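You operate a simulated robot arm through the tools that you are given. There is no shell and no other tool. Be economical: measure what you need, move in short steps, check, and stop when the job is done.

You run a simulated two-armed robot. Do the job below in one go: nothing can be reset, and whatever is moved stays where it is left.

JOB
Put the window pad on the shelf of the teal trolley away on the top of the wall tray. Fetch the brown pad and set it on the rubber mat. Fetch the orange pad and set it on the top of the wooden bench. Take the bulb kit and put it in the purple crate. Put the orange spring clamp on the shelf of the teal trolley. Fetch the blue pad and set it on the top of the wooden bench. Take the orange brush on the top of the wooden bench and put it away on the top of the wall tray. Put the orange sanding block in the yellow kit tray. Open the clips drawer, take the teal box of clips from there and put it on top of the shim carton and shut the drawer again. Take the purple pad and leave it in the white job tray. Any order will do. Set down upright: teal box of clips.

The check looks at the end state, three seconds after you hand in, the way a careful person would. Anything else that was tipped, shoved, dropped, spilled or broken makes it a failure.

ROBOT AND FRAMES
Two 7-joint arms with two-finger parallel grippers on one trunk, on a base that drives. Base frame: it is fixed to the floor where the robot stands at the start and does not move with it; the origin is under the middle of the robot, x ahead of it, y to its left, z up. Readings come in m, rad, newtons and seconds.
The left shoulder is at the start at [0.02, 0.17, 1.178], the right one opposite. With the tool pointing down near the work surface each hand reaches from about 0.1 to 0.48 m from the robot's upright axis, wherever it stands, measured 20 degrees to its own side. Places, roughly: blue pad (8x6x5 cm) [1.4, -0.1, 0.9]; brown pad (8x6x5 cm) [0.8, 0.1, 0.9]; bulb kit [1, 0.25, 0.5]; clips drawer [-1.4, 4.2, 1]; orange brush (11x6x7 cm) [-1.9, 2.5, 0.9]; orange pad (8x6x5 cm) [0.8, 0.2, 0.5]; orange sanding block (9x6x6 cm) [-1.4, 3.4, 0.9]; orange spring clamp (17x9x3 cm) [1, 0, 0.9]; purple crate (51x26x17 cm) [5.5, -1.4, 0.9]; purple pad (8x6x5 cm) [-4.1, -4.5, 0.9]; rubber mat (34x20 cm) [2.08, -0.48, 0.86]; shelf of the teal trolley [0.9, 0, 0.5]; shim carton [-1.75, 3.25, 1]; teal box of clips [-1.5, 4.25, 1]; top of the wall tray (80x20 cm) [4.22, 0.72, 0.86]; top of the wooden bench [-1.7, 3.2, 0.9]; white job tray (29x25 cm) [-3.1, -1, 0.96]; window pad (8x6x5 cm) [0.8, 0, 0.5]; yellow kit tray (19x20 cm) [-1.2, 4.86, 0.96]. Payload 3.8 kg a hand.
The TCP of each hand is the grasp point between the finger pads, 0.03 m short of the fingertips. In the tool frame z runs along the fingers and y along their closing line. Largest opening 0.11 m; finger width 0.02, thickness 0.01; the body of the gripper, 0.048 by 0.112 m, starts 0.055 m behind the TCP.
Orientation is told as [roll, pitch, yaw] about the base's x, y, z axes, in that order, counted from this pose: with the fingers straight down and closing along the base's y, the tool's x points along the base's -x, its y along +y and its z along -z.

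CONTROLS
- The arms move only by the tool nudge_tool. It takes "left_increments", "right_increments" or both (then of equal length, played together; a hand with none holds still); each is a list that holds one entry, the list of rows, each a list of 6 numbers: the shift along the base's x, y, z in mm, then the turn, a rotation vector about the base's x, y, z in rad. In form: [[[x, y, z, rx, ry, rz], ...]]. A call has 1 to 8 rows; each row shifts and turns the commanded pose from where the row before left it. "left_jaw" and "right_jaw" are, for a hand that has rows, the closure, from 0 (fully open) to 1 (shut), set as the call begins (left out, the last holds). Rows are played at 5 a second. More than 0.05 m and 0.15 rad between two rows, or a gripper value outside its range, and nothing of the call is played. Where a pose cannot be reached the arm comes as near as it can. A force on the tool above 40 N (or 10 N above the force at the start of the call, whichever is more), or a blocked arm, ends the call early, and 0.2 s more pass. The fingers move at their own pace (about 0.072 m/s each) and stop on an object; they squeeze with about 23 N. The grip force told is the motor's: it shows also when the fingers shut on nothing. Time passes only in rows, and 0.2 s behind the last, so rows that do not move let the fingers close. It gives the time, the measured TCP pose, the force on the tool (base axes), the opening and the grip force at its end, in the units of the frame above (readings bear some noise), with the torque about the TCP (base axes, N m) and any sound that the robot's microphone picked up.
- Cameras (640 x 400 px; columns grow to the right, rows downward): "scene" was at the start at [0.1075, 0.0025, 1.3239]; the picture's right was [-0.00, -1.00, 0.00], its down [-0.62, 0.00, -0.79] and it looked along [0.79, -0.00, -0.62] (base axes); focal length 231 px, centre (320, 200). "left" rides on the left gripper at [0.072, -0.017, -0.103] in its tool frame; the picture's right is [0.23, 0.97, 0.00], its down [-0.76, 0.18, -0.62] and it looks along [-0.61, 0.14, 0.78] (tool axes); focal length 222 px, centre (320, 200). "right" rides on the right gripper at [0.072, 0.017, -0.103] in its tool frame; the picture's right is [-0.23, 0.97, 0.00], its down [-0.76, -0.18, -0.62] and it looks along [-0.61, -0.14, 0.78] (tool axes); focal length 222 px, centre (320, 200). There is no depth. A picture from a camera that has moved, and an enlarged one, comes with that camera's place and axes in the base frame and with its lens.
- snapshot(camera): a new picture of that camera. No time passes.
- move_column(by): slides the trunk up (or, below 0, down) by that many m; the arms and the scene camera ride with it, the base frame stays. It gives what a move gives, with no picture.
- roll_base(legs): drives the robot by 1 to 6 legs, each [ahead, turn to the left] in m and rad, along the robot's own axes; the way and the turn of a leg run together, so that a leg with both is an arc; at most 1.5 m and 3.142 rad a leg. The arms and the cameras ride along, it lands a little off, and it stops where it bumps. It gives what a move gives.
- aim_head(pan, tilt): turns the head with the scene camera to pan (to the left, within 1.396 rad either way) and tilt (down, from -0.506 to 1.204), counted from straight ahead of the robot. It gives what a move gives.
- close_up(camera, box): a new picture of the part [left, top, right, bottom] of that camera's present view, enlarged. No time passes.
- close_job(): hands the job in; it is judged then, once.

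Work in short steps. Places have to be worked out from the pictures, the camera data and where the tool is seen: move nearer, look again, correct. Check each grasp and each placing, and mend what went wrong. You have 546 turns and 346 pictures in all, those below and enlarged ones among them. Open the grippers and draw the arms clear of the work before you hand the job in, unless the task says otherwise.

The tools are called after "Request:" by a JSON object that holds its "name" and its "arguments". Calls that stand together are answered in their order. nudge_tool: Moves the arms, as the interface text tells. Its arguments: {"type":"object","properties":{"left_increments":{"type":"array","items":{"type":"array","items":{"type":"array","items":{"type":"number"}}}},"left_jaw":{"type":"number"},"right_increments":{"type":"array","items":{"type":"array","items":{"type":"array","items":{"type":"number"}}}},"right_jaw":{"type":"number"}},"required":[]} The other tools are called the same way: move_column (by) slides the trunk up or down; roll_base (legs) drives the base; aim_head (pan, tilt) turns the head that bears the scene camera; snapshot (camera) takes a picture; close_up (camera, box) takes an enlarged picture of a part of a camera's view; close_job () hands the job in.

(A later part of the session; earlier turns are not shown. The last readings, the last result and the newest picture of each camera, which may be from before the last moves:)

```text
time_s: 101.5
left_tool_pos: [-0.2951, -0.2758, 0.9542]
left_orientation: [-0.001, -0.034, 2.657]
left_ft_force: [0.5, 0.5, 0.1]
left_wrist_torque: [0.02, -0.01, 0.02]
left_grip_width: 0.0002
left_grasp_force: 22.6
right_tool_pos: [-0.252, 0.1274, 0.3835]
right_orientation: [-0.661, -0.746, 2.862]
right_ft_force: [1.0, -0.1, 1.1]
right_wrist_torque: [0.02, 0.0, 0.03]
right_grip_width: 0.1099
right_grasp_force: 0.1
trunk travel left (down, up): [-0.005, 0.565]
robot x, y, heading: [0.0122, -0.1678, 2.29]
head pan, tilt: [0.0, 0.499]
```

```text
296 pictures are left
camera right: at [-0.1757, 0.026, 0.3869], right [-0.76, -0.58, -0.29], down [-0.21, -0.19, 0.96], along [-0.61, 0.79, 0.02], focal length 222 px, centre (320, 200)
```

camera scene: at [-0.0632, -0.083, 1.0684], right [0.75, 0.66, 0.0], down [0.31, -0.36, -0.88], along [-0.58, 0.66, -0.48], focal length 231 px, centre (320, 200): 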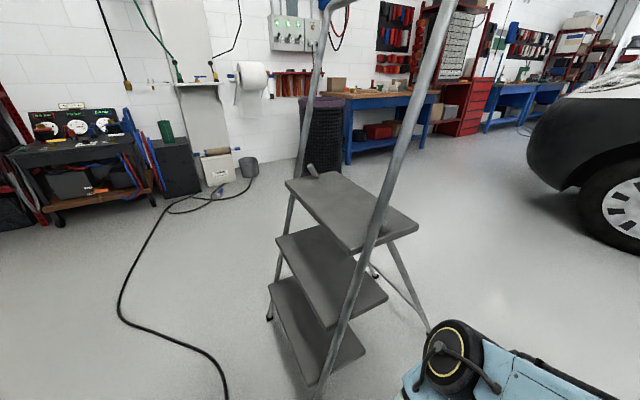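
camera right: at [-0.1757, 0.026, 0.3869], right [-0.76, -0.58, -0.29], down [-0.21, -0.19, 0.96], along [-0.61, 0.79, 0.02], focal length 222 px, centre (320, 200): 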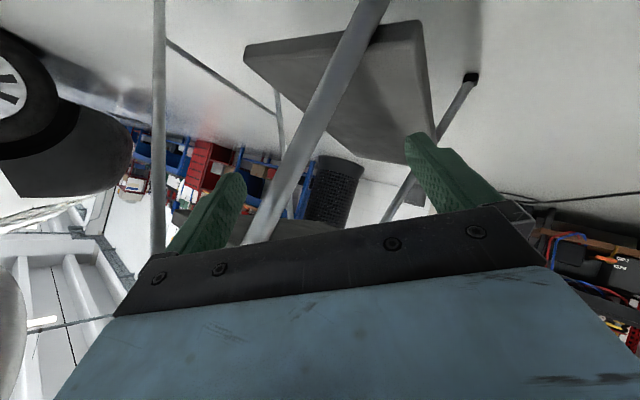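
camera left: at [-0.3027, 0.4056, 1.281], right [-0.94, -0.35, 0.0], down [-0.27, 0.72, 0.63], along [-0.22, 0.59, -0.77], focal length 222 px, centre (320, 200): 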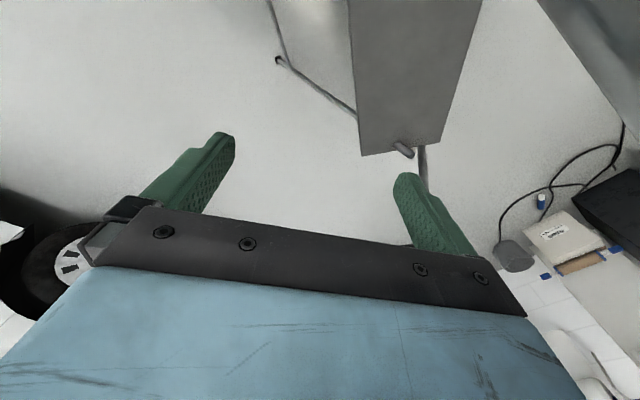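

Request:
{"name": "nudge_tool", "arguments": {"right_increments": [[[-10, 22, -17, 0, 0, 0], [-10, 22, -17, 0, 0, 0], [-10, 22, -17, 0, 0, 0], [-4, 8, -6, 0, 0, 0]]]}}

Request:
{"name": "snapshot", "arguments": {"camera": "right"}}

```text
time_s: 102.7
left_tool_pos: [-0.2947, -0.2749, 0.9549]
left_orientation: [-0.003, -0.034, 2.659]
left_ft_force: [-0.2, 0.6, 0.5]
left_wrist_torque: [-0.03, 0.02, 0.02]
left_grip_width: 0.0
left_grasp_force: 22.7
right_tool_pos: [-0.2794, 0.2297, 0.3304]
right_orientation: [-0.7, -0.747, 2.864]
right_ft_force: [-0.2, 1.5, -0.3]
right_wrist_torque: [-0.02, -0.01, 0.02]
right_grip_width: 0.11
right_grasp_force: 0.2
trunk travel left (down, up): [-0.005, 0.565]
robot x, y, heading: [0.0099, -0.1707, 2.29]
head pan, tilt: [0.0, 0.499]
stopped in row 4 (right hand): the arm was blocked; the commanded pose is now the measured one
```

```text
295 pictures are left
camera right: at [-0.2047, 0.127, 0.3319], right [-0.78, -0.55, -0.3], down [-0.22, -0.21, 0.95], along [-0.59, 0.81, 0.04], focal length 222 px, centre (320, 200)
```

right: 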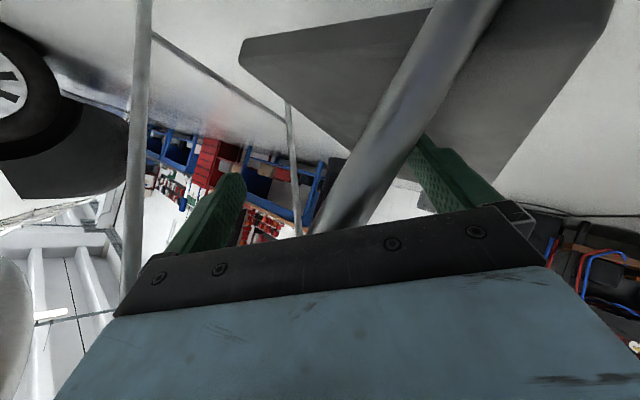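

The stringer is between the fingers. I close the jaw.

Request:
{"name": "nudge_tool", "arguments": {"right_increments": [[[0, 0, 0, 0, 0, 0], [0, 0, 0, 0, 0, 0], [0, 0, 0, 0, 0, 0], [0, 0, 0, 0, 0, 0], [0, 0, 0, 0, 0, 0]]], "right_jaw": 1}}

Request:
{"name": "snapshot", "arguments": {"camera": "right"}}

```text
time_s: 103.9
left_tool_pos: [-0.293, -0.2752, 0.953]
left_orientation: [-0.001, -0.034, 2.659]
left_ft_force: [-0.7, 0.3, -0.2]
left_wrist_torque: [0.0, 0.01, 0.01]
left_grip_width: 0.0002
left_grasp_force: 23.1
right_tool_pos: [-0.2796, 0.229, 0.3307]
right_orientation: [-0.695, -0.749, 2.863]
right_ft_force: [-9.9, -11.9, 0.3]
right_wrist_torque: [-1.05, 1.17, -0.34]
right_grip_width: 0.0524
right_grasp_force: 23.4
trunk travel left (down, up): [-0.005, 0.565]
robot x, y, heading: [0.0054, -0.1695, 2.291]
head pan, tilt: [0.0, 0.499]
```

```text
294 pictures are left
camera right: at [-0.2054, 0.1251, 0.3319], right [-0.77, -0.56, -0.3], down [-0.22, -0.21, 0.95], along [-0.59, 0.8, 0.04], focal length 222 px, centre (320, 200)
```

right: 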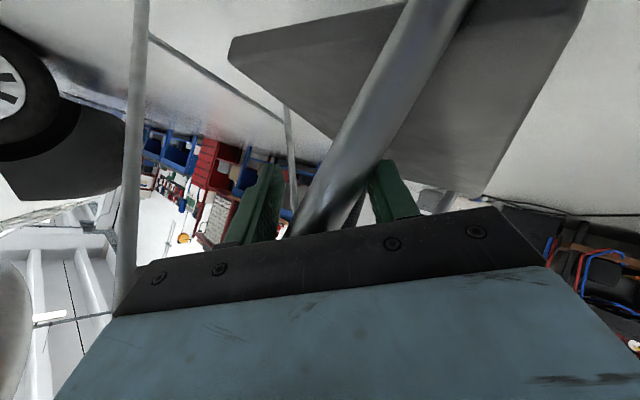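

Gripped. Driving forward 0.11 m along my heading (131°) should slide the ladder nearly along the needed direction.

Request:
{"name": "roll_base", "arguments": {"legs": [[0.11, 0]]}}

Request:
{"name": "snapshot", "arguments": {"camera": "scene"}}

```text
time_s: 105.1
left_tool_pos: [-0.3667, -0.1915, 0.9521]
left_orientation: [-0.002, -0.031, 2.661]
left_ft_force: [0.8, -0.2, -0.5]
left_wrist_torque: [-0.02, 0.05, 0.03]
left_grip_width: 0.0
left_grasp_force: 23.1
right_tool_pos: [-0.3521, 0.3142, 0.3304]
right_orientation: [-0.701, -0.751, 2.867]
right_ft_force: [-8.5, 9.5, 0.4]
right_wrist_torque: [-0.27, 1.44, -0.36]
right_grip_width: 0.0522
right_grasp_force: 22.9
trunk travel left (down, up): [-0.005, 0.565]
robot x, y, heading: [-0.0601, -0.0856, 2.29]
head pan, tilt: [0.0, 0.499]
```

```text
293 pictures are left
camera scene: at [-0.1358, 0.0005, 1.0681], right [0.75, 0.66, 0.0], down [0.32, -0.36, -0.88], along [-0.58, 0.66, -0.48], focal length 231 px, centre (320, 200)
```

scene: 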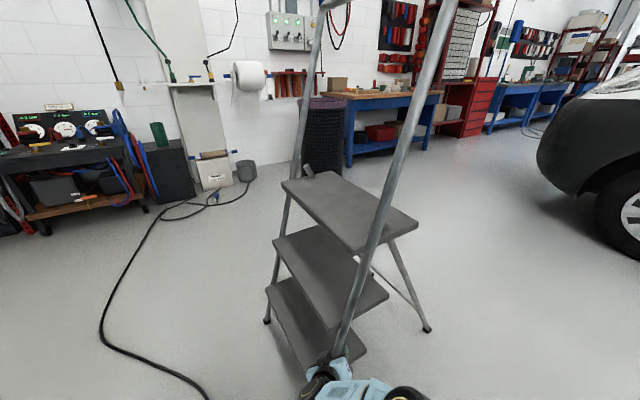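

The ladder is now within about 2 cm of where it stood (rear feet (-0.19, 0.84), (-0.58, 0.99)). I release it and withdraw.

Request:
{"name": "nudge_tool", "arguments": {"right_increments": [[[0, 0, 0, 0, 0, 0], [0, 0, 0, 0, 0, 0], [0, 0, 0, 0, 0, 0], [10, -20, 16, 0, 0, 0], [10, -20, 16, 0, 0, 0], [10, -20, 16, 0, 0, 0], [10, -20, 16, 0, 0, 0]]], "right_jaw": 0}}

Request:
{"name": "snapshot", "arguments": {"camera": "right"}}

```text
time_s: 106.7
left_tool_pos: [-0.3668, -0.193, 0.9535]
left_orientation: [-0.002, -0.033, 2.66]
left_ft_force: [-0.4, 0.2, 0.3]
left_wrist_torque: [0.02, -0.02, -0.02]
left_grip_width: 0.0001
left_grasp_force: 23.1
right_tool_pos: [-0.3115, 0.2337, 0.3952]
right_orientation: [-0.701, -0.749, 2.868]
right_ft_force: [-0.2, -0.2, -0.1]
right_wrist_torque: [-0.02, 0.0, -0.03]
right_grip_width: 0.1102
right_grasp_force: 0.0
trunk travel left (down, up): [-0.005, 0.565]
robot x, y, heading: [-0.0591, -0.0883, 2.291]
head pan, tilt: [0.0, 0.499]
```

```text
292 pictures are left
camera right: at [-0.2376, 0.1297, 0.396], right [-0.77, -0.55, -0.3], down [-0.22, -0.22, 0.95], along [-0.59, 0.8, 0.04], focal length 222 px, centre (320, 200)
```

right: 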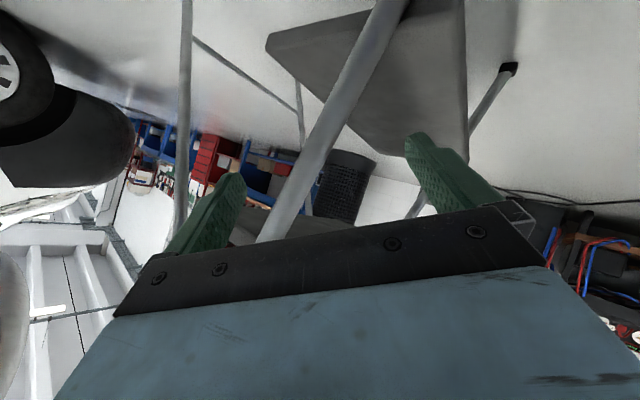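

Free. I back away, then bring the trunk and the right hand up and straighten the tool.

Request:
{"name": "roll_base", "arguments": {"legs": [[-0.4, 0]]}}

Request:
{"name": "nudge_tool", "arguments": {"right_increments": [[[10, -10, 40, -0.129, -0.061, 0], [10, -10, 40, -0.129, -0.061, 0], [0, 0, 45, -0.129, -0.061, 0], [0, 0, 45, -0.129, -0.061, 0], [0, 0, 45, -0.129, -0.061, 0], [0, 0, 45, -0.129, -0.061, 0], [0, 0, 45, -0.129, -0.061, 0]]]}}

Request:
{"name": "move_column", "arguments": {"by": 0.28}}

Request:
{"name": "snapshot", "arguments": {"camera": "scene"}}

```text
time_s: 109.2
left_tool_pos: [-0.104, -0.4944, 0.9542]
left_orientation: [-0.002, -0.033, 2.662]
left_ft_force: [-0.5, -0.7, -0.3]
left_wrist_torque: [0.01, 0.0, -0.03]
left_grip_width: 0.0
left_grasp_force: 23.0
right_tool_pos: [-0.0503, -0.0677, 0.3955]
right_orientation: [-0.703, -0.75, 2.869]
right_ft_force: [0.1, -0.2, -0.2]
right_wrist_torque: [-0.03, -0.02, -0.01]
right_grip_width: 0.1101
right_grasp_force: 0.0
trunk travel left (down, up): [-0.005, 0.565]
robot x, y, heading: [0.2021, -0.3898, 2.289]
head pan, tilt: [0.0, 0.499]
```

```text
time_s: 110.8
left_tool_pos: [-0.1034, -0.4946, 0.954]
left_orientation: [-0.002, -0.034, 2.662]
left_ft_force: [0.7, -0.4, -0.3]
left_wrist_torque: [-0.02, -0.02, 0.0]
left_grip_width: 0.0
left_grasp_force: 22.9
right_tool_pos: [-0.0282, -0.0887, 0.7002]
right_orientation: [-0.012, 0.035, 2.6]
right_ft_force: [-0.1, 0.0, -0.3]
right_wrist_torque: [0.02, 0.01, 0.0]
right_grip_width: 0.1097
right_grasp_force: 0.0
trunk travel left (down, up): [-0.005, 0.565]
robot x, y, heading: [0.2035, -0.3888, 2.292]
head pan, tilt: [0.0, 0.499]
```

```text
time_s: 113.6
left_tool_pos: [-0.1046, -0.494, 1.2332]
left_orientation: [-0.002, -0.032, 2.661]
left_ft_force: [-0.3, -0.5, 0.1]
left_wrist_torque: [-0.01, -0.01, -0.01]
left_grip_width: 0.0
left_grasp_force: 22.4
right_tool_pos: [-0.0289, -0.0878, 0.9792]
right_orientation: [-0.014, 0.033, 2.6]
right_ft_force: [-0.6, 0.3, 0.0]
right_wrist_torque: [-0.02, 0.0, -0.02]
right_grip_width: 0.1098
right_grasp_force: 0.0
trunk travel left (down, up): [-0.285, 0.285]
robot x, y, heading: [0.1985, -0.387, 2.291]
head pan, tilt: [0.0, 0.499]
```

```text
291 pictures are left
camera scene: at [0.1273, -0.301, 1.3483], right [0.75, 0.66, 0.0], down [0.32, -0.36, -0.88], along [-0.58, 0.66, -0.48], focal length 231 px, centre (320, 200)
```

scene: 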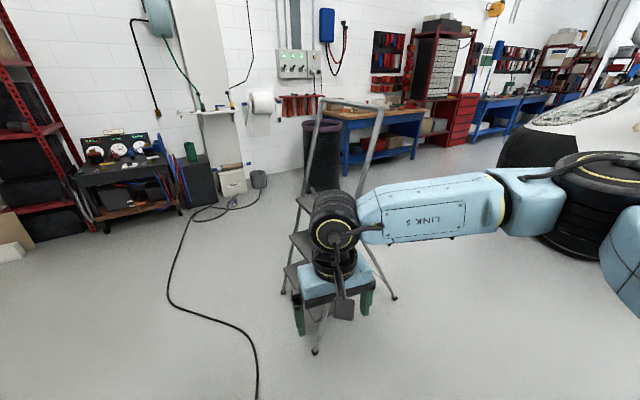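

The ladder stands as it did at the start. Now I turn to the trolley, hands kept high and close, and look at it.

Request:
{"name": "move_column", "arguments": {"by": 0.15}}

Request:
{"name": "roll_base", "arguments": {"legs": [[0, -1.75]]}}

Request:
{"name": "aim_head", "arguments": {"pan": 0.0, "tilt": 0.6}}

Request:
{"name": "snapshot", "arguments": {"camera": "scene"}}

```text
time_s: 115.4
left_tool_pos: [-0.1034, -0.4931, 1.3836]
left_orientation: [-0.001, -0.032, 2.661]
left_ft_force: [-0.5, -0.6, -0.5]
left_wrist_torque: [0.02, -0.02, 0.0]
left_grip_width: 0.0
left_grasp_force: 23.1
right_tool_pos: [-0.0294, -0.0877, 1.1292]
right_orientation: [-0.015, 0.035, 2.597]
right_ft_force: [-0.5, -0.1, -0.1]
right_wrist_torque: [0.01, 0.01, 0.02]
right_grip_width: 0.1102
right_grasp_force: 0.1
trunk travel left (down, up): [-0.435, 0.135]
robot x, y, heading: [0.2002, -0.3864, 2.292]
head pan, tilt: [0.0, 0.499]
```

```text
time_s: 120.0
left_tool_pos: [0.1533, -0.069, 1.3829]
left_orientation: [-0.001, -0.032, 0.906]
left_ft_force: [-0.3, -0.2, 0.4]
left_wrist_torque: [0.01, -0.01, 0.02]
left_grip_width: 0.0002
left_grasp_force: 22.8
right_tool_pos: [0.5375, -0.216, 1.13]
right_orientation: [-0.015, 0.033, 0.846]
right_ft_force: [-0.8, -0.1, 1.2]
right_wrist_torque: [0.01, -0.03, 0.03]
right_grip_width: 0.1102
right_grasp_force: 0.0
trunk travel left (down, up): [-0.435, 0.135]
robot x, y, heading: [0.2008, -0.3861, 0.542]
head pan, tilt: [0.0, 0.499]
```

```text
time_s: 120.7
left_tool_pos: [0.1523, -0.0693, 1.3845]
left_orientation: [-0.002, -0.031, 0.906]
left_ft_force: [0.1, -0.3, 0.3]
left_wrist_torque: [0.01, 0.01, -0.01]
left_grip_width: 0.0001
left_grasp_force: 23.1
right_tool_pos: [0.5366, -0.2171, 1.1292]
right_orientation: [-0.015, 0.031, 0.846]
right_ft_force: [0.2, 0.4, -0.5]
right_wrist_torque: [-0.01, -0.02, 0.0]
right_grip_width: 0.1098
right_grasp_force: 0.1
trunk travel left (down, up): [-0.435, 0.135]
robot x, y, heading: [0.1976, -0.39, 0.538]
head pan, tilt: [0.0, 0.6]
```

```text
290 pictures are left
camera scene: at [0.295, -0.3293, 1.4893], right [0.51, -0.86, 0.0], down [-0.49, -0.29, -0.83], along [0.71, 0.42, -0.56], focal length 231 px, centre (320, 200)
```

scene: 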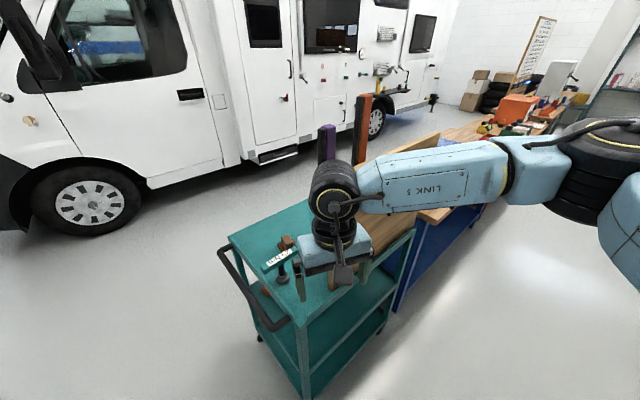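

The right arm is in the view; I shift it aside to see the trolley.

Request:
{"name": "nudge_tool", "arguments": {"right_increments": [[[0, -45, 0, 0, 0, -0.1], [0, -45, 0, 0, 0, -0.1], [0, -45, 0, 0, 0, -0.1], [0, -45, 0, 0, 0, 0], [0, -45, 0, 0, 0, 0]]]}}

Request:
{"name": "snapshot", "arguments": {"camera": "scene"}}

```text
time_s: 121.9
left_tool_pos: [0.1516, -0.0715, 1.3843]
left_orientation: [-0.002, -0.033, 0.907]
left_ft_force: [-0.1, -0.4, 0.3]
left_wrist_torque: [0.02, -0.02, -0.02]
left_grip_width: 0.0001
left_grasp_force: 22.4
right_tool_pos: [0.5368, -0.4425, 1.1294]
right_orientation: [-0.013, 0.032, 0.547]
right_ft_force: [0.5, -0.4, 1.2]
right_wrist_torque: [-0.01, 0.01, 0.0]
right_grip_width: 0.1101
right_grasp_force: 0.1
trunk travel left (down, up): [-0.435, 0.135]
robot x, y, heading: [0.2043, -0.3862, 0.536]
head pan, tilt: [0.0, 0.6]
```

```text
289 pictures are left
camera scene: at [0.2945, -0.3311, 1.4894], right [0.51, -0.86, 0.0], down [-0.48, -0.29, -0.83], along [0.71, 0.42, -0.56], focal length 231 px, centre (320, 200)
```

scene: 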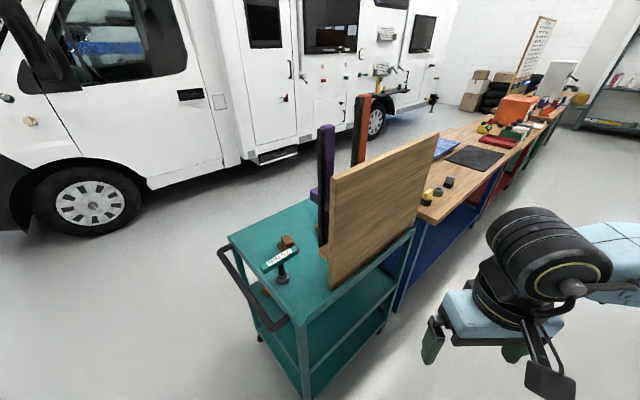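

Request:
{"name": "close_up", "arguments": {"camera": "scene", "box": [210, 90, 530, 290]}}

Request:
{"name": "close_up", "arguments": {"camera": "scene", "box": [400, 60, 600, 185]}}

```text
2.00 times, centred on (370, 190) of scene
camera zoom: at [0.2945, -0.3311, 1.4894], right [0.51, -0.86, 0.0], down [-0.48, -0.29, -0.83], along [0.71, 0.42, -0.56], focal length 462 px, centre (220, 220)
```

zoom: 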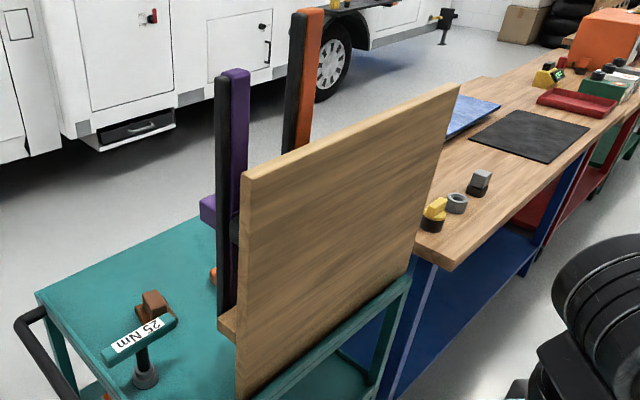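

```text
3.20 times, centred on (500, 122) of scene
camera zoom: at [0.2945, -0.3311, 1.4894], right [0.51, -0.86, 0.0], down [-0.48, -0.29, -0.83], along [0.71, 0.42, -0.56], focal length 739 px, centre (-256, 448)
```

zoom: 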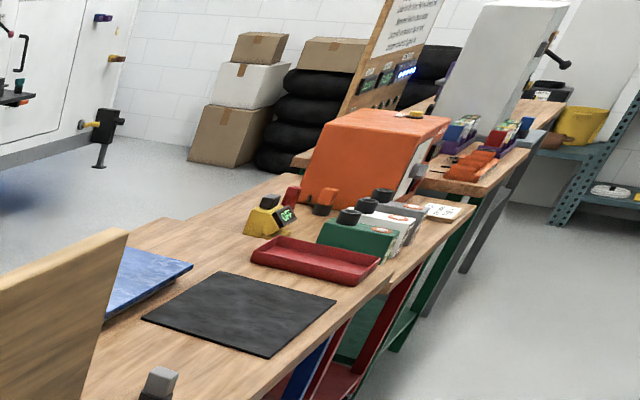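

A board with bar clamps closes the trolley's right side, so I will work from its left side. I raise the trunk fully and drive between ladder and trolley along a line I computed, in stages.

Request:
{"name": "move_column", "arguments": {"by": 0.13}}

Request:
{"name": "roll_base", "arguments": {"legs": [[0, 1.28], [0.6, 0]]}}

Request:
{"name": "snapshot", "arguments": {"camera": "scene"}}

```text
time_s: 123.5
left_tool_pos: [0.152, -0.0691, 1.5135]
left_orientation: [-0.003, -0.034, 0.908]
left_ft_force: [0.1, -0.8, 0.3]
left_wrist_torque: [0.03, -0.03, 0.0]
left_grip_width: 0.0
left_grasp_force: 23.2
right_tool_pos: [0.5363, -0.441, 1.2592]
right_orientation: [-0.013, 0.035, 0.545]
right_ft_force: [-0.7, 0.5, 0.0]
right_wrist_torque: [0.01, 0.01, 0.01]
right_grip_width: 0.1099
right_grasp_force: 0.0
trunk travel left (down, up): [-0.565, 0.005]
robot x, y, heading: [0.1982, -0.3885, 0.536]
head pan, tilt: [0.0, 0.6]
```

```text
time_s: 130.1
left_tool_pos: [-0.27, 0.2377, 1.5144]
left_orientation: [-0.002, -0.032, 2.197]
left_ft_force: [0.2, -0.9, -0.3]
left_wrist_torque: [0.02, 0.0, 0.01]
left_grip_width: 0.0
left_grasp_force: 23.2
right_tool_pos: [0.1934, 0.5046, 1.259]
right_orientation: [-0.013, 0.034, 1.833]
right_ft_force: [-0.4, 0.5, 0.1]
right_wrist_torque: [-0.04, 0.07, -0.04]
right_grip_width: 0.11
right_grasp_force: 0.0
trunk travel left (down, up): [-0.565, 0.005]
robot x, y, heading: [0.0503, 0.198, 1.824]
head pan, tilt: [0.0, 0.6]
```

```text
286 pictures are left
camera scene: at [0.0222, 0.3043, 1.6193], right [0.97, 0.25, 0.0], down [0.14, -0.55, -0.83], along [-0.21, 0.8, -0.56], focal length 231 px, centre (320, 200)
```

scene: 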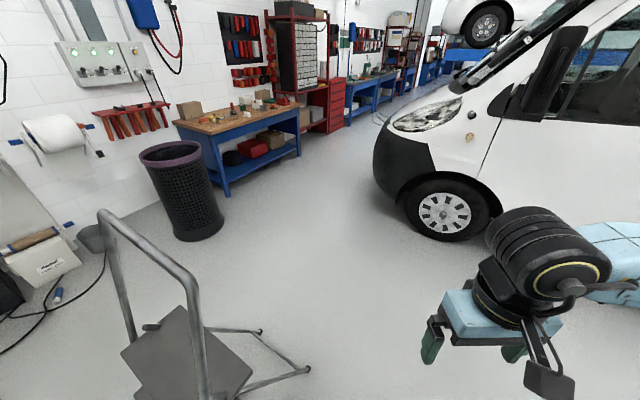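

The ladder matches its original place. Now I turn right and pass through the gap.

Request:
{"name": "roll_base", "arguments": {"legs": [[0, -0.82], [0.85, 0], [0, -1.6]]}}

Request:
{"name": "snapshot", "arguments": {"camera": "scene"}}

```text
time_s: 140.6
left_tool_pos: [0.7705, 1.0885, 1.5142]
left_orientation: [-0.001, -0.032, -0.222]
left_ft_force: [0.2, -0.2, -0.6]
left_wrist_torque: [0.0, 0.05, -0.02]
left_grip_width: 0.0002
left_grasp_force: 23.0
right_tool_pos: [0.5979, 0.583, 1.2589]
right_orientation: [-0.014, 0.036, -0.585]
right_ft_force: [0.6, -0.2, 0.3]
right_wrist_torque: [-0.01, 0.0, 0.01]
right_grip_width: 0.1098
right_grasp_force: 0.0
trunk travel left (down, up): [-0.565, 0.005]
robot x, y, heading: [0.5012, 0.9076, -0.597]
head pan, tilt: [0.0, 0.6]
```

```text
285 pictures are left
camera scene: at [0.5936, 0.8508, 1.6193], right [-0.56, -0.83, 0.0], down [-0.47, 0.32, -0.83], along [0.68, -0.46, -0.56], focal length 231 px, centre (320, 200)
```

scene: 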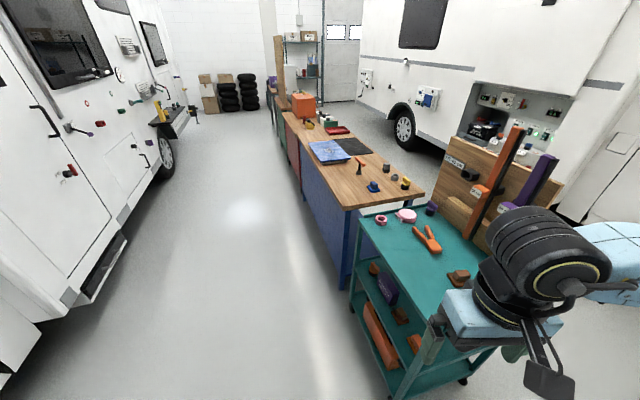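

Now I have a good view of the trolley's left side; I zoom in.

Request:
{"name": "close_up", "arguments": {"camera": "scene", "box": [320, 190, 560, 400]}}

Request:
{"name": "close_up", "arguments": {"camera": "scene", "box": [280, 100, 480, 225]}}

```text
1.90 times, centred on (440, 295) of scene
camera zoom: at [0.5936, 0.8508, 1.6193], right [-0.56, -0.83, 0.0], down [-0.47, 0.32, -0.83], along [0.68, -0.46, -0.56], focal length 440 px, centre (91, 19)
```

zoom: 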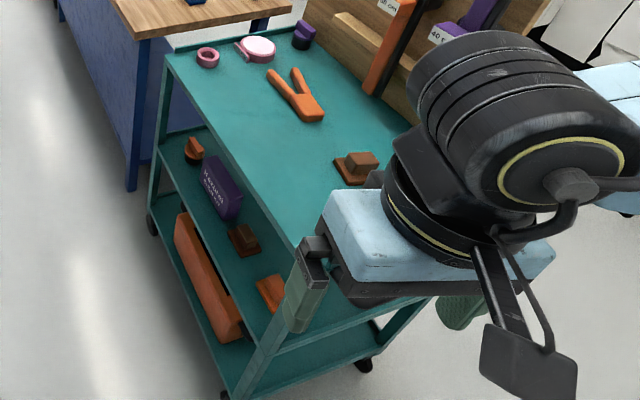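

```text
3.20 times, centred on (380, 162) of scene
camera zoom: at [0.5936, 0.8508, 1.6193], right [-0.56, -0.83, 0.0], down [-0.47, 0.32, -0.83], along [0.68, -0.46, -0.56], focal length 739 px, centre (128, 320)
```

zoom: 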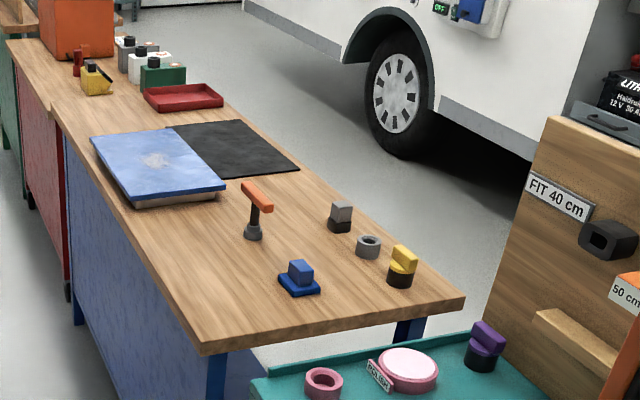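

The shelf shows: orange pad, a brown pad, a purple labelled box (the bulb kit, probably), an orange knob, and the pink pad behind. I drive to the middle of the trolley's left side, facing it.

Request:
{"name": "roll_base", "arguments": {"legs": [[0, 0.1], [0.6, 0], [0, -1.42]]}}

Request:
{"name": "aim_head", "arguments": {"pan": 0, "tilt": 0.9}}

Request:
{"name": "snapshot", "arguments": {"camera": "scene"}}

```text
time_s: 148.0
left_tool_pos: [1.2764, 0.4104, 1.5144]
left_orientation: [-0.002, -0.032, -1.54]
left_ft_force: [0.1, 0.1, 0.0]
left_wrist_torque: [-0.01, 0.01, 0.03]
left_grip_width: 0.0
left_grasp_force: 22.3
right_tool_pos: [0.7433, 0.4496, 1.2608]
right_orientation: [-0.016, 0.035, -1.904]
right_ft_force: [-0.3, -0.9, 0.9]
right_wrist_torque: [-0.02, -0.02, -0.04]
right_grip_width: 0.11
right_grasp_force: 0.0
trunk travel left (down, up): [-0.565, 0.005]
robot x, y, heading: [1.0325, 0.6241, -1.91]
head pan, tilt: [0.0, 0.6]
```

```text
time_s: 148.8
left_tool_pos: [1.2765, 0.4097, 1.514]
left_orientation: [-0.002, -0.031, -1.541]
left_ft_force: [0.0, -0.1, 1.1]
left_wrist_torque: [0.01, -0.01, 0.01]
left_grip_width: 0.0
left_grasp_force: 23.1
right_tool_pos: [0.7434, 0.4499, 1.2616]
right_orientation: [-0.014, 0.034, -1.904]
right_ft_force: [0.3, 0.4, 0.0]
right_wrist_torque: [0.03, 0.01, -0.01]
right_grip_width: 0.1099
right_grasp_force: 0.2
trunk travel left (down, up): [-0.565, 0.005]
robot x, y, heading: [1.0351, 0.6202, -1.908]
head pan, tilt: [0.0, 0.901]
```

```text
282 pictures are left
camera scene: at [1.0033, 0.5355, 1.5946], right [-0.94, 0.33, 0.0], down [0.26, 0.74, -0.62], along [-0.21, -0.59, -0.78], focal length 231 px, centre (320, 200)
```

scene: 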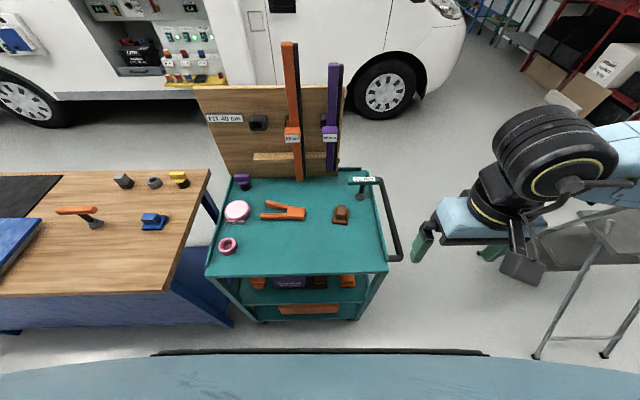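

Very clear overview. I zoom on the trolley for exact positions.

Request:
{"name": "close_up", "arguments": {"camera": "scene", "box": [190, 160, 410, 298]}}

Request:
{"name": "close_up", "arguments": {"camera": "scene", "box": [200, 250, 400, 375]}}

```text
2.90 times, centred on (300, 229) of scene
camera zoom: at [1.0033, 0.5355, 1.5946], right [-0.94, 0.33, 0.0], down [0.26, 0.74, -0.62], along [-0.21, -0.59, -0.78], focal length 670 px, centre (378, 116)
```

zoom: 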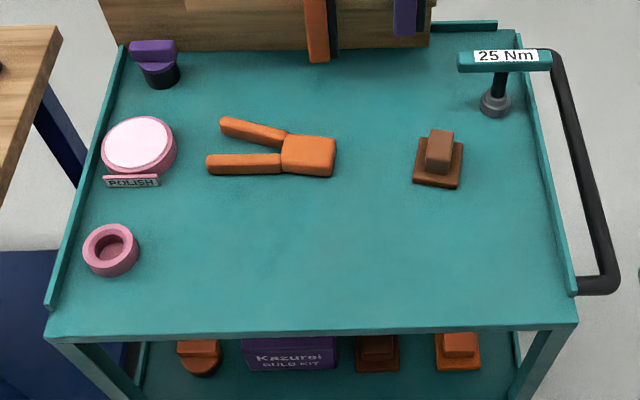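

```text
3.20 times, centred on (300, 312) of scene
camera zoom: at [1.0033, 0.5355, 1.5946], right [-0.94, 0.33, 0.0], down [0.26, 0.74, -0.62], along [-0.21, -0.59, -0.78], focal length 739 px, centre (384, -160)
```

zoom: 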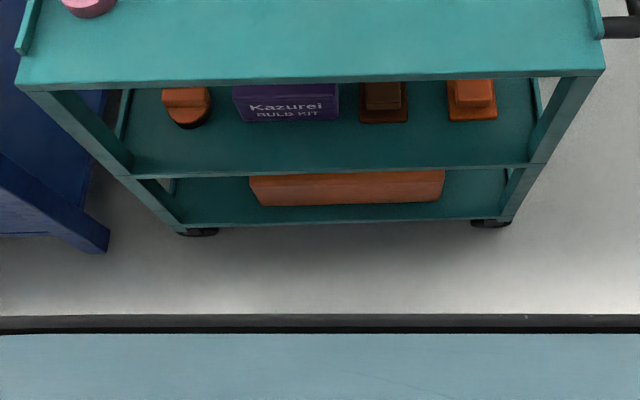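

Bulb kit is labelled "Kazurei BULB KIT" (purple). The robot stands well for the orange pad (right hand) and bulb kit (left hand). I lower the trunk and tilt the right tool forward for the shelf.

Request:
{"name": "move_column", "arguments": {"by": -0.4}}

Request:
{"name": "nudge_tool", "arguments": {"right_increments": [[[0, 0, -30, -0.123, 0.043, 0], [0, 0, -30, -0.123, 0.043, 0], [0, 0, -30, -0.123, 0.043, 0], [0, 0, -40, -0.123, 0.043, 0], [0, 0, -40, -0.123, 0.043, 0], [0, 0, -40, -0.123, 0.043, 0]]]}}

Request:
{"name": "snapshot", "arguments": {"camera": "right"}}

```text
time_s: 152.6
left_tool_pos: [1.2767, 0.4099, 1.1144]
left_orientation: [-0.002, -0.03, -1.541]
left_ft_force: [-0.2, 0.5, 0.0]
left_wrist_torque: [0.01, 0.01, -0.01]
left_grip_width: 0.0
left_grasp_force: 23.1
right_tool_pos: [0.7436, 0.4502, 0.8597]
right_orientation: [-0.015, 0.032, -1.905]
right_ft_force: [0.8, 0.4, -0.1]
right_wrist_torque: [0.02, -0.05, -0.02]
right_grip_width: 0.1098
right_grasp_force: 0.0
trunk travel left (down, up): [-0.165, 0.405]
robot x, y, heading: [1.0354, 0.6246, -1.912]
head pan, tilt: [0.0, 0.901]
```

```text
time_s: 154.0
left_tool_pos: [1.2768, 0.4095, 1.1132]
left_orientation: [-0.002, -0.032, -1.541]
left_ft_force: [0.3, -0.1, 0.3]
left_wrist_torque: [0.01, -0.01, 0.01]
left_grip_width: 0.0003
left_grasp_force: 22.4
right_tool_pos: [0.7344, 0.4144, 0.7182]
right_orientation: [-0.016, -0.486, -1.904]
right_ft_force: [-0.2, 0.4, 0.4]
right_wrist_torque: [0.01, 0.0, -0.05]
right_grip_width: 0.1101
right_grasp_force: 0.1
right hand out of reach, approached as far as the arm can: row 1, 2, 3, 5, 6
trunk travel left (down, up): [-0.165, 0.405]
robot x, y, heading: [1.0339, 0.626, -1.913]
head pan, tilt: [0.0, 0.901]
```

```text
279 pictures are left
camera right: at [0.7893, 0.5161, 0.7762], right [0.85, -0.51, 0.09], down [-0.28, -0.3, 0.91], along [-0.44, -0.8, -0.4], focal length 222 px, centre (320, 200)
```

right: 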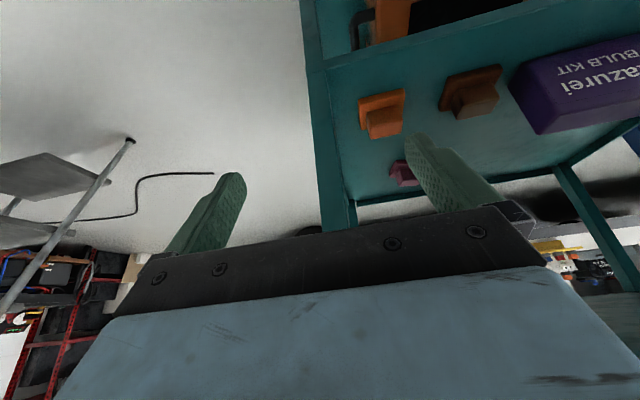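

The wrist view (upside down) shows the orange pad near (0.757, 0.23). I go lower outside the edge and tilt on.

Request:
{"name": "nudge_tool", "arguments": {"right_increments": [[[5, -5, -35, -0.095, 0.033, 0], [5, -5, -35, -0.095, 0.033, 0], [5, -5, -35, -0.095, 0.033, 0], [0, -5, -20, -0.095, 0.033, 0]]]}}

Request:
{"name": "snapshot", "arguments": {"camera": "right"}}

```text
time_s: 155.0
left_tool_pos: [1.2762, 0.4093, 1.1143]
left_orientation: [-0.001, -0.033, -1.541]
left_ft_force: [-0.5, 0.7, 0.1]
left_wrist_torque: [-0.05, -0.05, -0.01]
left_grip_width: 0.0002
left_grasp_force: 23.4
right_tool_pos: [0.7445, 0.41, 0.7167]
right_orientation: [0.013, -0.506, -1.907]
right_ft_force: [0.0, 0.5, -0.6]
right_wrist_torque: [0.01, -0.01, 0.01]
right_grip_width: 0.1098
right_grasp_force: 0.0
right hand out of reach, approached as far as the arm can: row 1, 2, 3, 4
trunk travel left (down, up): [-0.165, 0.405]
robot x, y, heading: [1.0339, 0.6242, -1.915]
head pan, tilt: [0.0, 0.901]
```

```text
278 pictures are left
camera right: at [0.797, 0.5127, 0.7727], right [0.86, -0.5, 0.12], down [-0.3, -0.29, 0.91], along [-0.42, -0.82, -0.39], focal length 222 px, centre (320, 200)
```

right: 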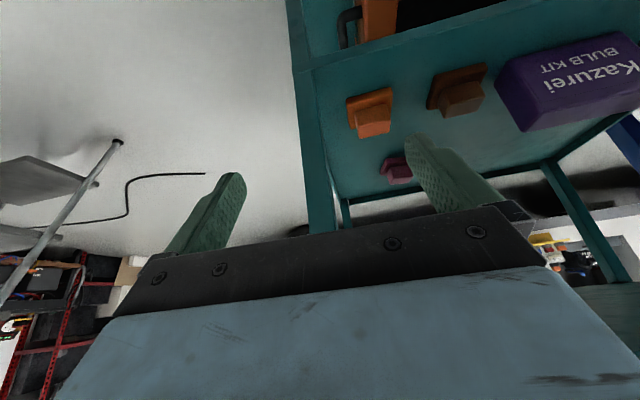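

The arm is too folded for that pose. I undo the excess command, lower the trunk instead, and then extend forward while tilting.

Request:
{"name": "nudge_tool", "arguments": {"right_increments": [[[0, 0, 40, 0.13, -0.046, 0], [0, 0, 40, 0.13, -0.046, 0], [0, 0, 40, 0.13, -0.046, 0], [0, 0, 35, 0.13, -0.046, 0], [0, 0, 35, 0.11, -0.038, 0]]]}}

Request:
{"name": "move_column", "arguments": {"by": -0.15}}

Request:
{"name": "nudge_tool", "arguments": {"right_increments": [[[0, -15, 10, -0.08, 0.028, 0], [0, -15, 0, -0.08, 0.028, 0], [0, -15, 0, -0.08, 0.028, 0], [0, -15, 0, -0.08, 0.028, 0]]]}}

Request:
{"name": "snapshot", "arguments": {"camera": "right"}}

```text
time_s: 156.2
left_tool_pos: [1.2747, 0.4095, 1.1137]
left_orientation: [-0.001, -0.032, -1.54]
left_ft_force: [0.8, -0.1, 0.6]
left_wrist_torque: [0.02, -0.01, -0.03]
left_grip_width: 0.0
left_grasp_force: 23.1
right_tool_pos: [0.7438, 0.4093, 0.9081]
right_orientation: [0.018, 0.163, -1.905]
right_ft_force: [-0.6, 0.3, -0.2]
right_wrist_torque: [0.0, -0.02, -0.02]
right_grip_width: 0.11
right_grasp_force: 0.0
trunk travel left (down, up): [-0.165, 0.405]
robot x, y, heading: [1.0356, 0.6233, -1.913]
head pan, tilt: [0.0, 0.901]
```

```text
time_s: 158.0
left_tool_pos: [1.2767, 0.4112, 0.9626]
left_orientation: [-0.003, -0.032, -1.541]
left_ft_force: [-1.8, -0.6, 0.2]
left_wrist_torque: [-0.04, -0.02, 0.01]
left_grip_width: 0.0
left_grasp_force: 22.6
right_tool_pos: [0.7446, 0.4099, 0.7569]
right_orientation: [0.017, 0.164, -1.907]
right_ft_force: [0.2, 0.7, 1.2]
right_wrist_torque: [0.01, -0.01, 0.0]
right_grip_width: 0.1101
right_grasp_force: 0.1
trunk travel left (down, up): [-0.015, 0.555]
robot x, y, heading: [1.0359, 0.6217, -1.91]
head pan, tilt: [0.0, 0.901]
```

```text
time_s: 159.0
left_tool_pos: [1.2746, 0.412, 0.9649]
left_orientation: [0.001, -0.036, -1.543]
left_ft_force: [-1.4, 0.1, 0.1]
left_wrist_torque: [0.0, 0.02, 0.03]
left_grip_width: 0.0
left_grasp_force: 22.9
right_tool_pos: [0.7434, 0.3542, 0.7648]
right_orientation: [0.009, -0.172, -1.903]
right_ft_force: [-4.7, 34.7, -7.0]
right_wrist_torque: [-2.13, -0.36, -0.06]
right_grip_width: 0.1099
right_grasp_force: 0.1
trunk travel left (down, up): [-0.015, 0.555]
robot x, y, heading: [1.0331, 0.6238, -1.916]
head pan, tilt: [0.0, 0.901]
```

```text
277 pictures are left
camera right: at [0.7877, 0.4344, 0.8557], right [0.85, -0.53, 0.05], down [-0.39, -0.55, 0.74], along [-0.37, -0.65, -0.67], focal length 222 px, centre (320, 200)
```

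right: 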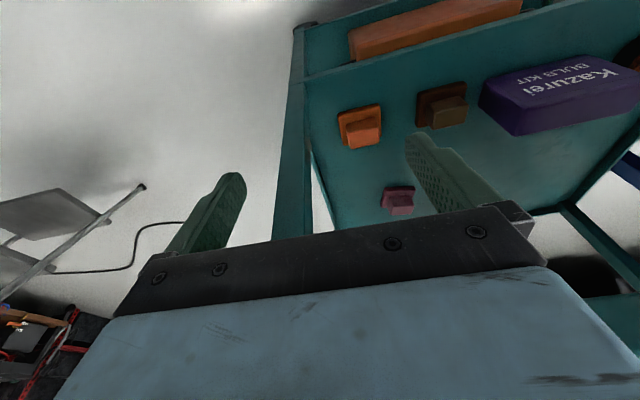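

The palm pressed on the trolley's top edge; I pull it back at once, then back the base off a little for a less folded arm.

Request:
{"name": "nudge_tool", "arguments": {"right_increments": [[[10, 25, 0, 0, 0, 0], [10, 25, 0, 0, 0, 0]]]}}

Request:
{"name": "roll_base", "arguments": {"legs": [[-0.08, 0]]}}

Request:
{"name": "snapshot", "arguments": {"camera": "scene"}}

```text
time_s: 159.6
left_tool_pos: [1.2757, 0.4096, 0.9634]
left_orientation: [-0.004, -0.031, -1.542]
left_ft_force: [-0.8, 0.2, 1.7]
left_wrist_torque: [-0.02, 0.0, 0.06]
left_grip_width: 0.0
left_grasp_force: 23.1
right_tool_pos: [0.7648, 0.399, 0.7681]
right_orientation: [0.016, -0.176, -1.905]
right_ft_force: [-1.0, -0.5, 0.3]
right_wrist_torque: [0.0, 0.0, 0.0]
right_grip_width: 0.11
right_grasp_force: 0.1
trunk travel left (down, up): [-0.015, 0.555]
robot x, y, heading: [1.0328, 0.6231, -1.909]
head pan, tilt: [0.0, 0.901]
```

```text
time_s: 160.6
left_tool_pos: [1.3039, 0.4845, 0.9632]
left_orientation: [-0.002, -0.032, -1.541]
left_ft_force: [-1.0, -0.4, 0.2]
left_wrist_torque: [0.0, -0.01, 0.02]
left_grip_width: 0.0
left_grasp_force: 22.8
right_tool_pos: [0.7901, 0.4733, 0.7669]
right_orientation: [0.016, -0.176, -1.905]
right_ft_force: [-0.3, 0.7, -0.7]
right_wrist_torque: [0.03, -0.03, -0.01]
right_grip_width: 0.1099
right_grasp_force: 0.0
trunk travel left (down, up): [-0.015, 0.555]
robot x, y, heading: [1.0626, 0.6998, -1.912]
head pan, tilt: [0.0, 0.901]
```

```text
276 pictures are left
camera scene: at [1.0298, 0.6103, 1.0446], right [-0.94, 0.33, 0.0], down [0.26, 0.74, -0.62], along [-0.21, -0.59, -0.78], focal length 231 px, centre (320, 200)
```

scene: 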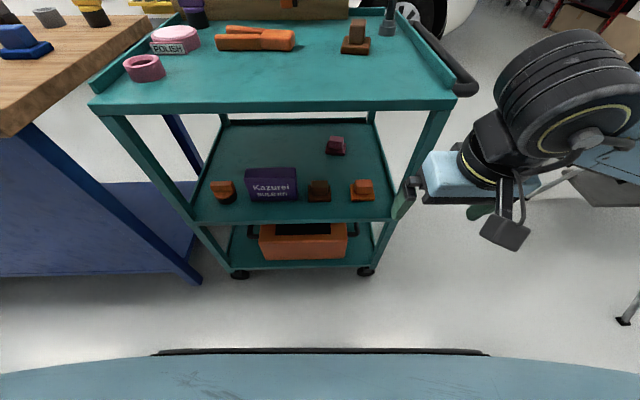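

Clear view: the trolley did not shift. Shelf surface is at about z 0.495. I bring the hand down outside the edge while tilting.

Request:
{"name": "nudge_tool", "arguments": {"right_increments": [[[0, 0, -30, -0.1, 0.035, 0], [0, 0, -30, -0.1, 0.035, 0], [0, 0, -30, -0.1, 0.035, 0], [-3, -15, -30, -0.1, 0.035, 0], [-3, -20, -30, -0.1, 0.035, 0], [-3, -20, -30, -0.1, 0.035, 0], [-3, -20, -20, -0.1, 0.035, 0]]]}}

Request:
{"name": "snapshot", "arguments": {"camera": "right"}}

```text
time_s: 162.2
left_tool_pos: [1.3025, 0.4835, 0.964]
left_orientation: [-0.001, -0.03, -1.541]
left_ft_force: [0.4, -0.3, -0.1]
left_wrist_torque: [0.0, -0.04, 0.01]
left_grip_width: 0.0
left_grasp_force: 23.0
right_tool_pos: [0.781, 0.4015, 0.6109]
right_orientation: [0.014, -0.708, -1.906]
right_ft_force: [0.5, 0.1, 0.2]
right_wrist_torque: [-0.01, 0.01, -0.01]
right_grip_width: 0.1098
right_grasp_force: 0.1
right hand out of reach, approached as far as the arm can: row 1, 2, 3, 6, 7
trunk travel left (down, up): [-0.015, 0.555]
robot x, y, heading: [1.0639, 0.7012, -1.913]
head pan, tilt: [0.0, 0.901]
```

```text
275 pictures are left
camera right: at [0.8353, 0.5129, 0.6441], right [0.87, -0.48, 0.16], down [-0.23, -0.11, 0.97], along [-0.44, -0.87, -0.2], focal length 222 px, centre (320, 200)
```

right: 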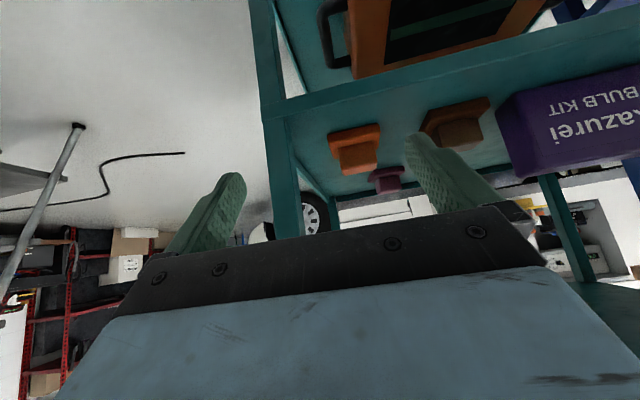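

The trolley's corner post would foul a straight approach, so I turn the tool about 20° to come in from the far side of the post.

Request:
{"name": "nudge_tool", "arguments": {"right_increments": [[[9, -18, 10, 0, 0, -0.0875], [9, -18, 10, 0, 0, -0.0875], [9, -18, 8, 0, 0, -0.0875], [9, -18, 5, 0, 0, -0.0875]]]}}

Request:
{"name": "snapshot", "arguments": {"camera": "right"}}

```text
time_s: 163.2
left_tool_pos: [1.3031, 0.484, 0.963]
left_orientation: [-0.002, -0.031, -1.54]
left_ft_force: [0.0, -0.2, 0.6]
left_wrist_torque: [0.03, 0.0, -0.03]
left_grip_width: 0.0003
left_grasp_force: 22.6
right_tool_pos: [0.8161, 0.3302, 0.6451]
right_orientation: [0.014, -0.705, -2.258]
right_ft_force: [-0.5, -0.9, -0.3]
right_wrist_torque: [0.01, -0.01, 0.02]
right_grip_width: 0.11
right_grasp_force: 0.0
trunk travel left (down, up): [-0.015, 0.555]
robot x, y, heading: [1.0644, 0.6989, -1.913]
head pan, tilt: [0.0, 0.901]
```

```text
274 pictures are left
camera right: at [0.9054, 0.4149, 0.6779], right [0.65, -0.74, 0.16], down [-0.26, -0.02, 0.97], along [-0.72, -0.67, -0.2], focal length 222 px, centre (320, 200)
```

right: 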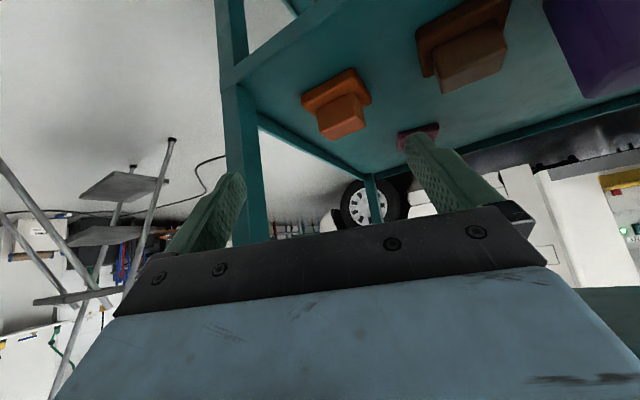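

Request:
{"name": "nudge_tool", "arguments": {"right_increments": [[[6, -30, 12, 0, 0, 0], [-15, -18, -27, 0, 0, 0], [-15, -18, -27, 0, 0, 0], [-15, -18, -27, 0, 0, 0]]]}}

Request:
{"name": "snapshot", "arguments": {"camera": "right"}}

```text
time_s: 164.2
left_tool_pos: [1.3043, 0.485, 0.9636]
left_orientation: [-0.002, -0.032, -1.54]
left_ft_force: [-0.3, 0.3, -0.6]
left_wrist_torque: [0.02, 0.0, -0.01]
left_grip_width: 0.0004
left_grasp_force: 22.6
right_tool_pos: [0.7766, 0.245, 0.576]
right_orientation: [0.013, -0.706, -2.256]
right_ft_force: [0.4, -1.0, -0.5]
right_wrist_torque: [-0.02, 0.03, 0.0]
right_grip_width: 0.1098
right_grasp_force: 0.1
trunk travel left (down, up): [-0.015, 0.555]
robot x, y, heading: [1.0625, 0.699, -1.915]
head pan, tilt: [0.0, 0.901]
```

```text
273 pictures are left
camera right: at [0.8666, 0.33, 0.6084], right [0.65, -0.74, 0.16], down [-0.26, -0.02, 0.97], along [-0.71, -0.67, -0.2], focal length 222 px, centre (320, 200)
```

right: 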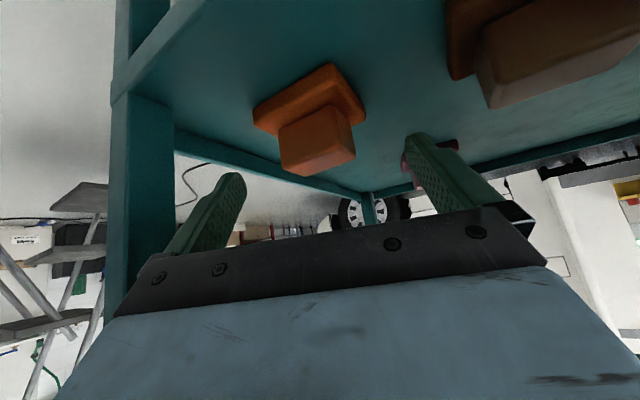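

Block is centred between the fingers. I advance the last 4 cm staying above the base plate, and close.

Request:
{"name": "nudge_tool", "arguments": {"right_increments": [[[-13, -16, -13, 0, 0, 0], [-13, -16, -13, 0, 0, 0]]]}}

Request:
{"name": "nudge_tool", "arguments": {"right_increments": [[[0, 0, 0, 0, 0, 0], [0, 0, 0, 0, 0, 0], [0, 0, 0, 0, 0, 0], [0, 0, 0, 0, 0, 0]]], "right_jaw": 1}}

Request:
{"name": "snapshot", "arguments": {"camera": "right"}}

```text
time_s: 164.8
left_tool_pos: [1.3018, 0.4834, 0.9635]
left_orientation: [-0.004, -0.032, -1.541]
left_ft_force: [0.0, 0.0, -0.6]
left_wrist_torque: [-0.02, -0.02, 0.01]
left_grip_width: 0.0
left_grasp_force: 22.6
right_tool_pos: [0.7518, 0.2119, 0.5515]
right_orientation: [0.011, -0.705, -2.256]
right_ft_force: [0.8, 0.6, -0.4]
right_wrist_torque: [0.03, 0.03, -0.01]
right_grip_width: 0.11
right_grasp_force: 0.1
trunk travel left (down, up): [-0.015, 0.555]
robot x, y, heading: [1.0633, 0.703, -1.914]
head pan, tilt: [0.0, 0.901]
```

```text
time_s: 165.8
left_tool_pos: [1.3034, 0.4836, 0.9636]
left_orientation: [-0.002, -0.032, -1.541]
left_ft_force: [-0.3, -0.2, -0.1]
left_wrist_torque: [-0.02, 0.0, -0.03]
left_grip_width: 0.0
left_grasp_force: 22.8
right_tool_pos: [0.7516, 0.2134, 0.5514]
right_orientation: [0.013, -0.704, -2.256]
right_ft_force: [-1.5, 0.2, 0.3]
right_wrist_torque: [0.02, 0.04, 0.0]
right_grip_width: 0.0561
right_grasp_force: 23.6
trunk travel left (down, up): [-0.015, 0.555]
robot x, y, heading: [1.0602, 0.6996, -1.915]
head pan, tilt: [0.0, 0.901]
```

```text
272 pictures are left
camera right: at [0.841, 0.2991, 0.5832], right [0.65, -0.74, 0.16], down [-0.26, -0.02, 0.97], along [-0.72, -0.67, -0.2], focal length 222 px, centre (320, 200)
```

right: 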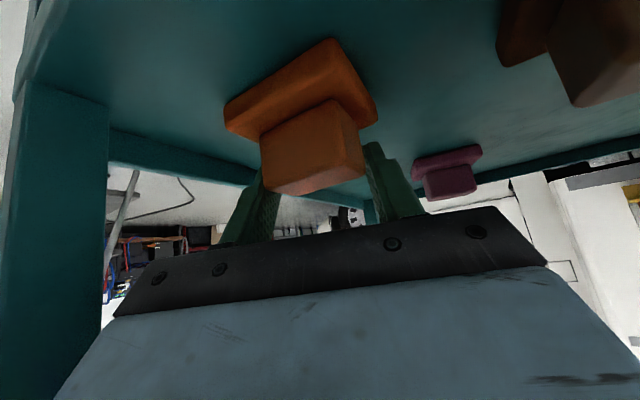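

Width 0.056 with force: gripped. I lift a little and draw it out along the entry path.

Request:
{"name": "nudge_tool", "arguments": {"right_increments": [[[0, 0, 25, 0, 0, 0], [15, 20, 15, 0, 0, 0], [15, 20, 15, 0, 0, 0], [15, 25, 15, 0, 0, 0], [10, 35, 10, 0, 0, 0], [5, 40, 0, 0, 0, 0]]]}}

Request:
{"name": "snapshot", "arguments": {"camera": "right"}}

```text
time_s: 167.2
left_tool_pos: [1.3031, 0.4843, 0.9644]
left_orientation: [-0.001, -0.031, -1.54]
left_ft_force: [-0.4, -0.2, 0.0]
left_wrist_torque: [-0.02, 0.0, -0.03]
left_grip_width: 0.0
left_grasp_force: 23.2
right_tool_pos: [0.8125, 0.3547, 0.6312]
right_orientation: [0.011, -0.706, -2.255]
right_ft_force: [0.5, 1.0, -1.0]
right_wrist_torque: [-0.03, 0.0, 0.01]
right_grip_width: 0.0549
right_grasp_force: 22.2
trunk travel left (down, up): [-0.015, 0.555]
robot x, y, heading: [1.062, 0.7001, -1.913]
head pan, tilt: [0.0, 0.901]
```

```text
271 pictures are left
camera right: at [0.9017, 0.44, 0.6633], right [0.65, -0.74, 0.16], down [-0.26, -0.02, 0.97], along [-0.72, -0.67, -0.2], focal length 222 px, centre (320, 200)
```

right: 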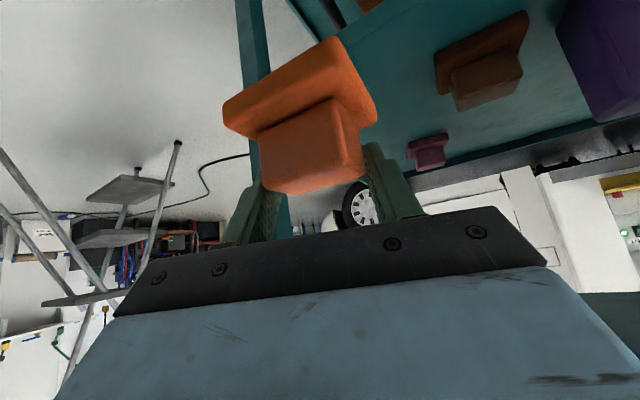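

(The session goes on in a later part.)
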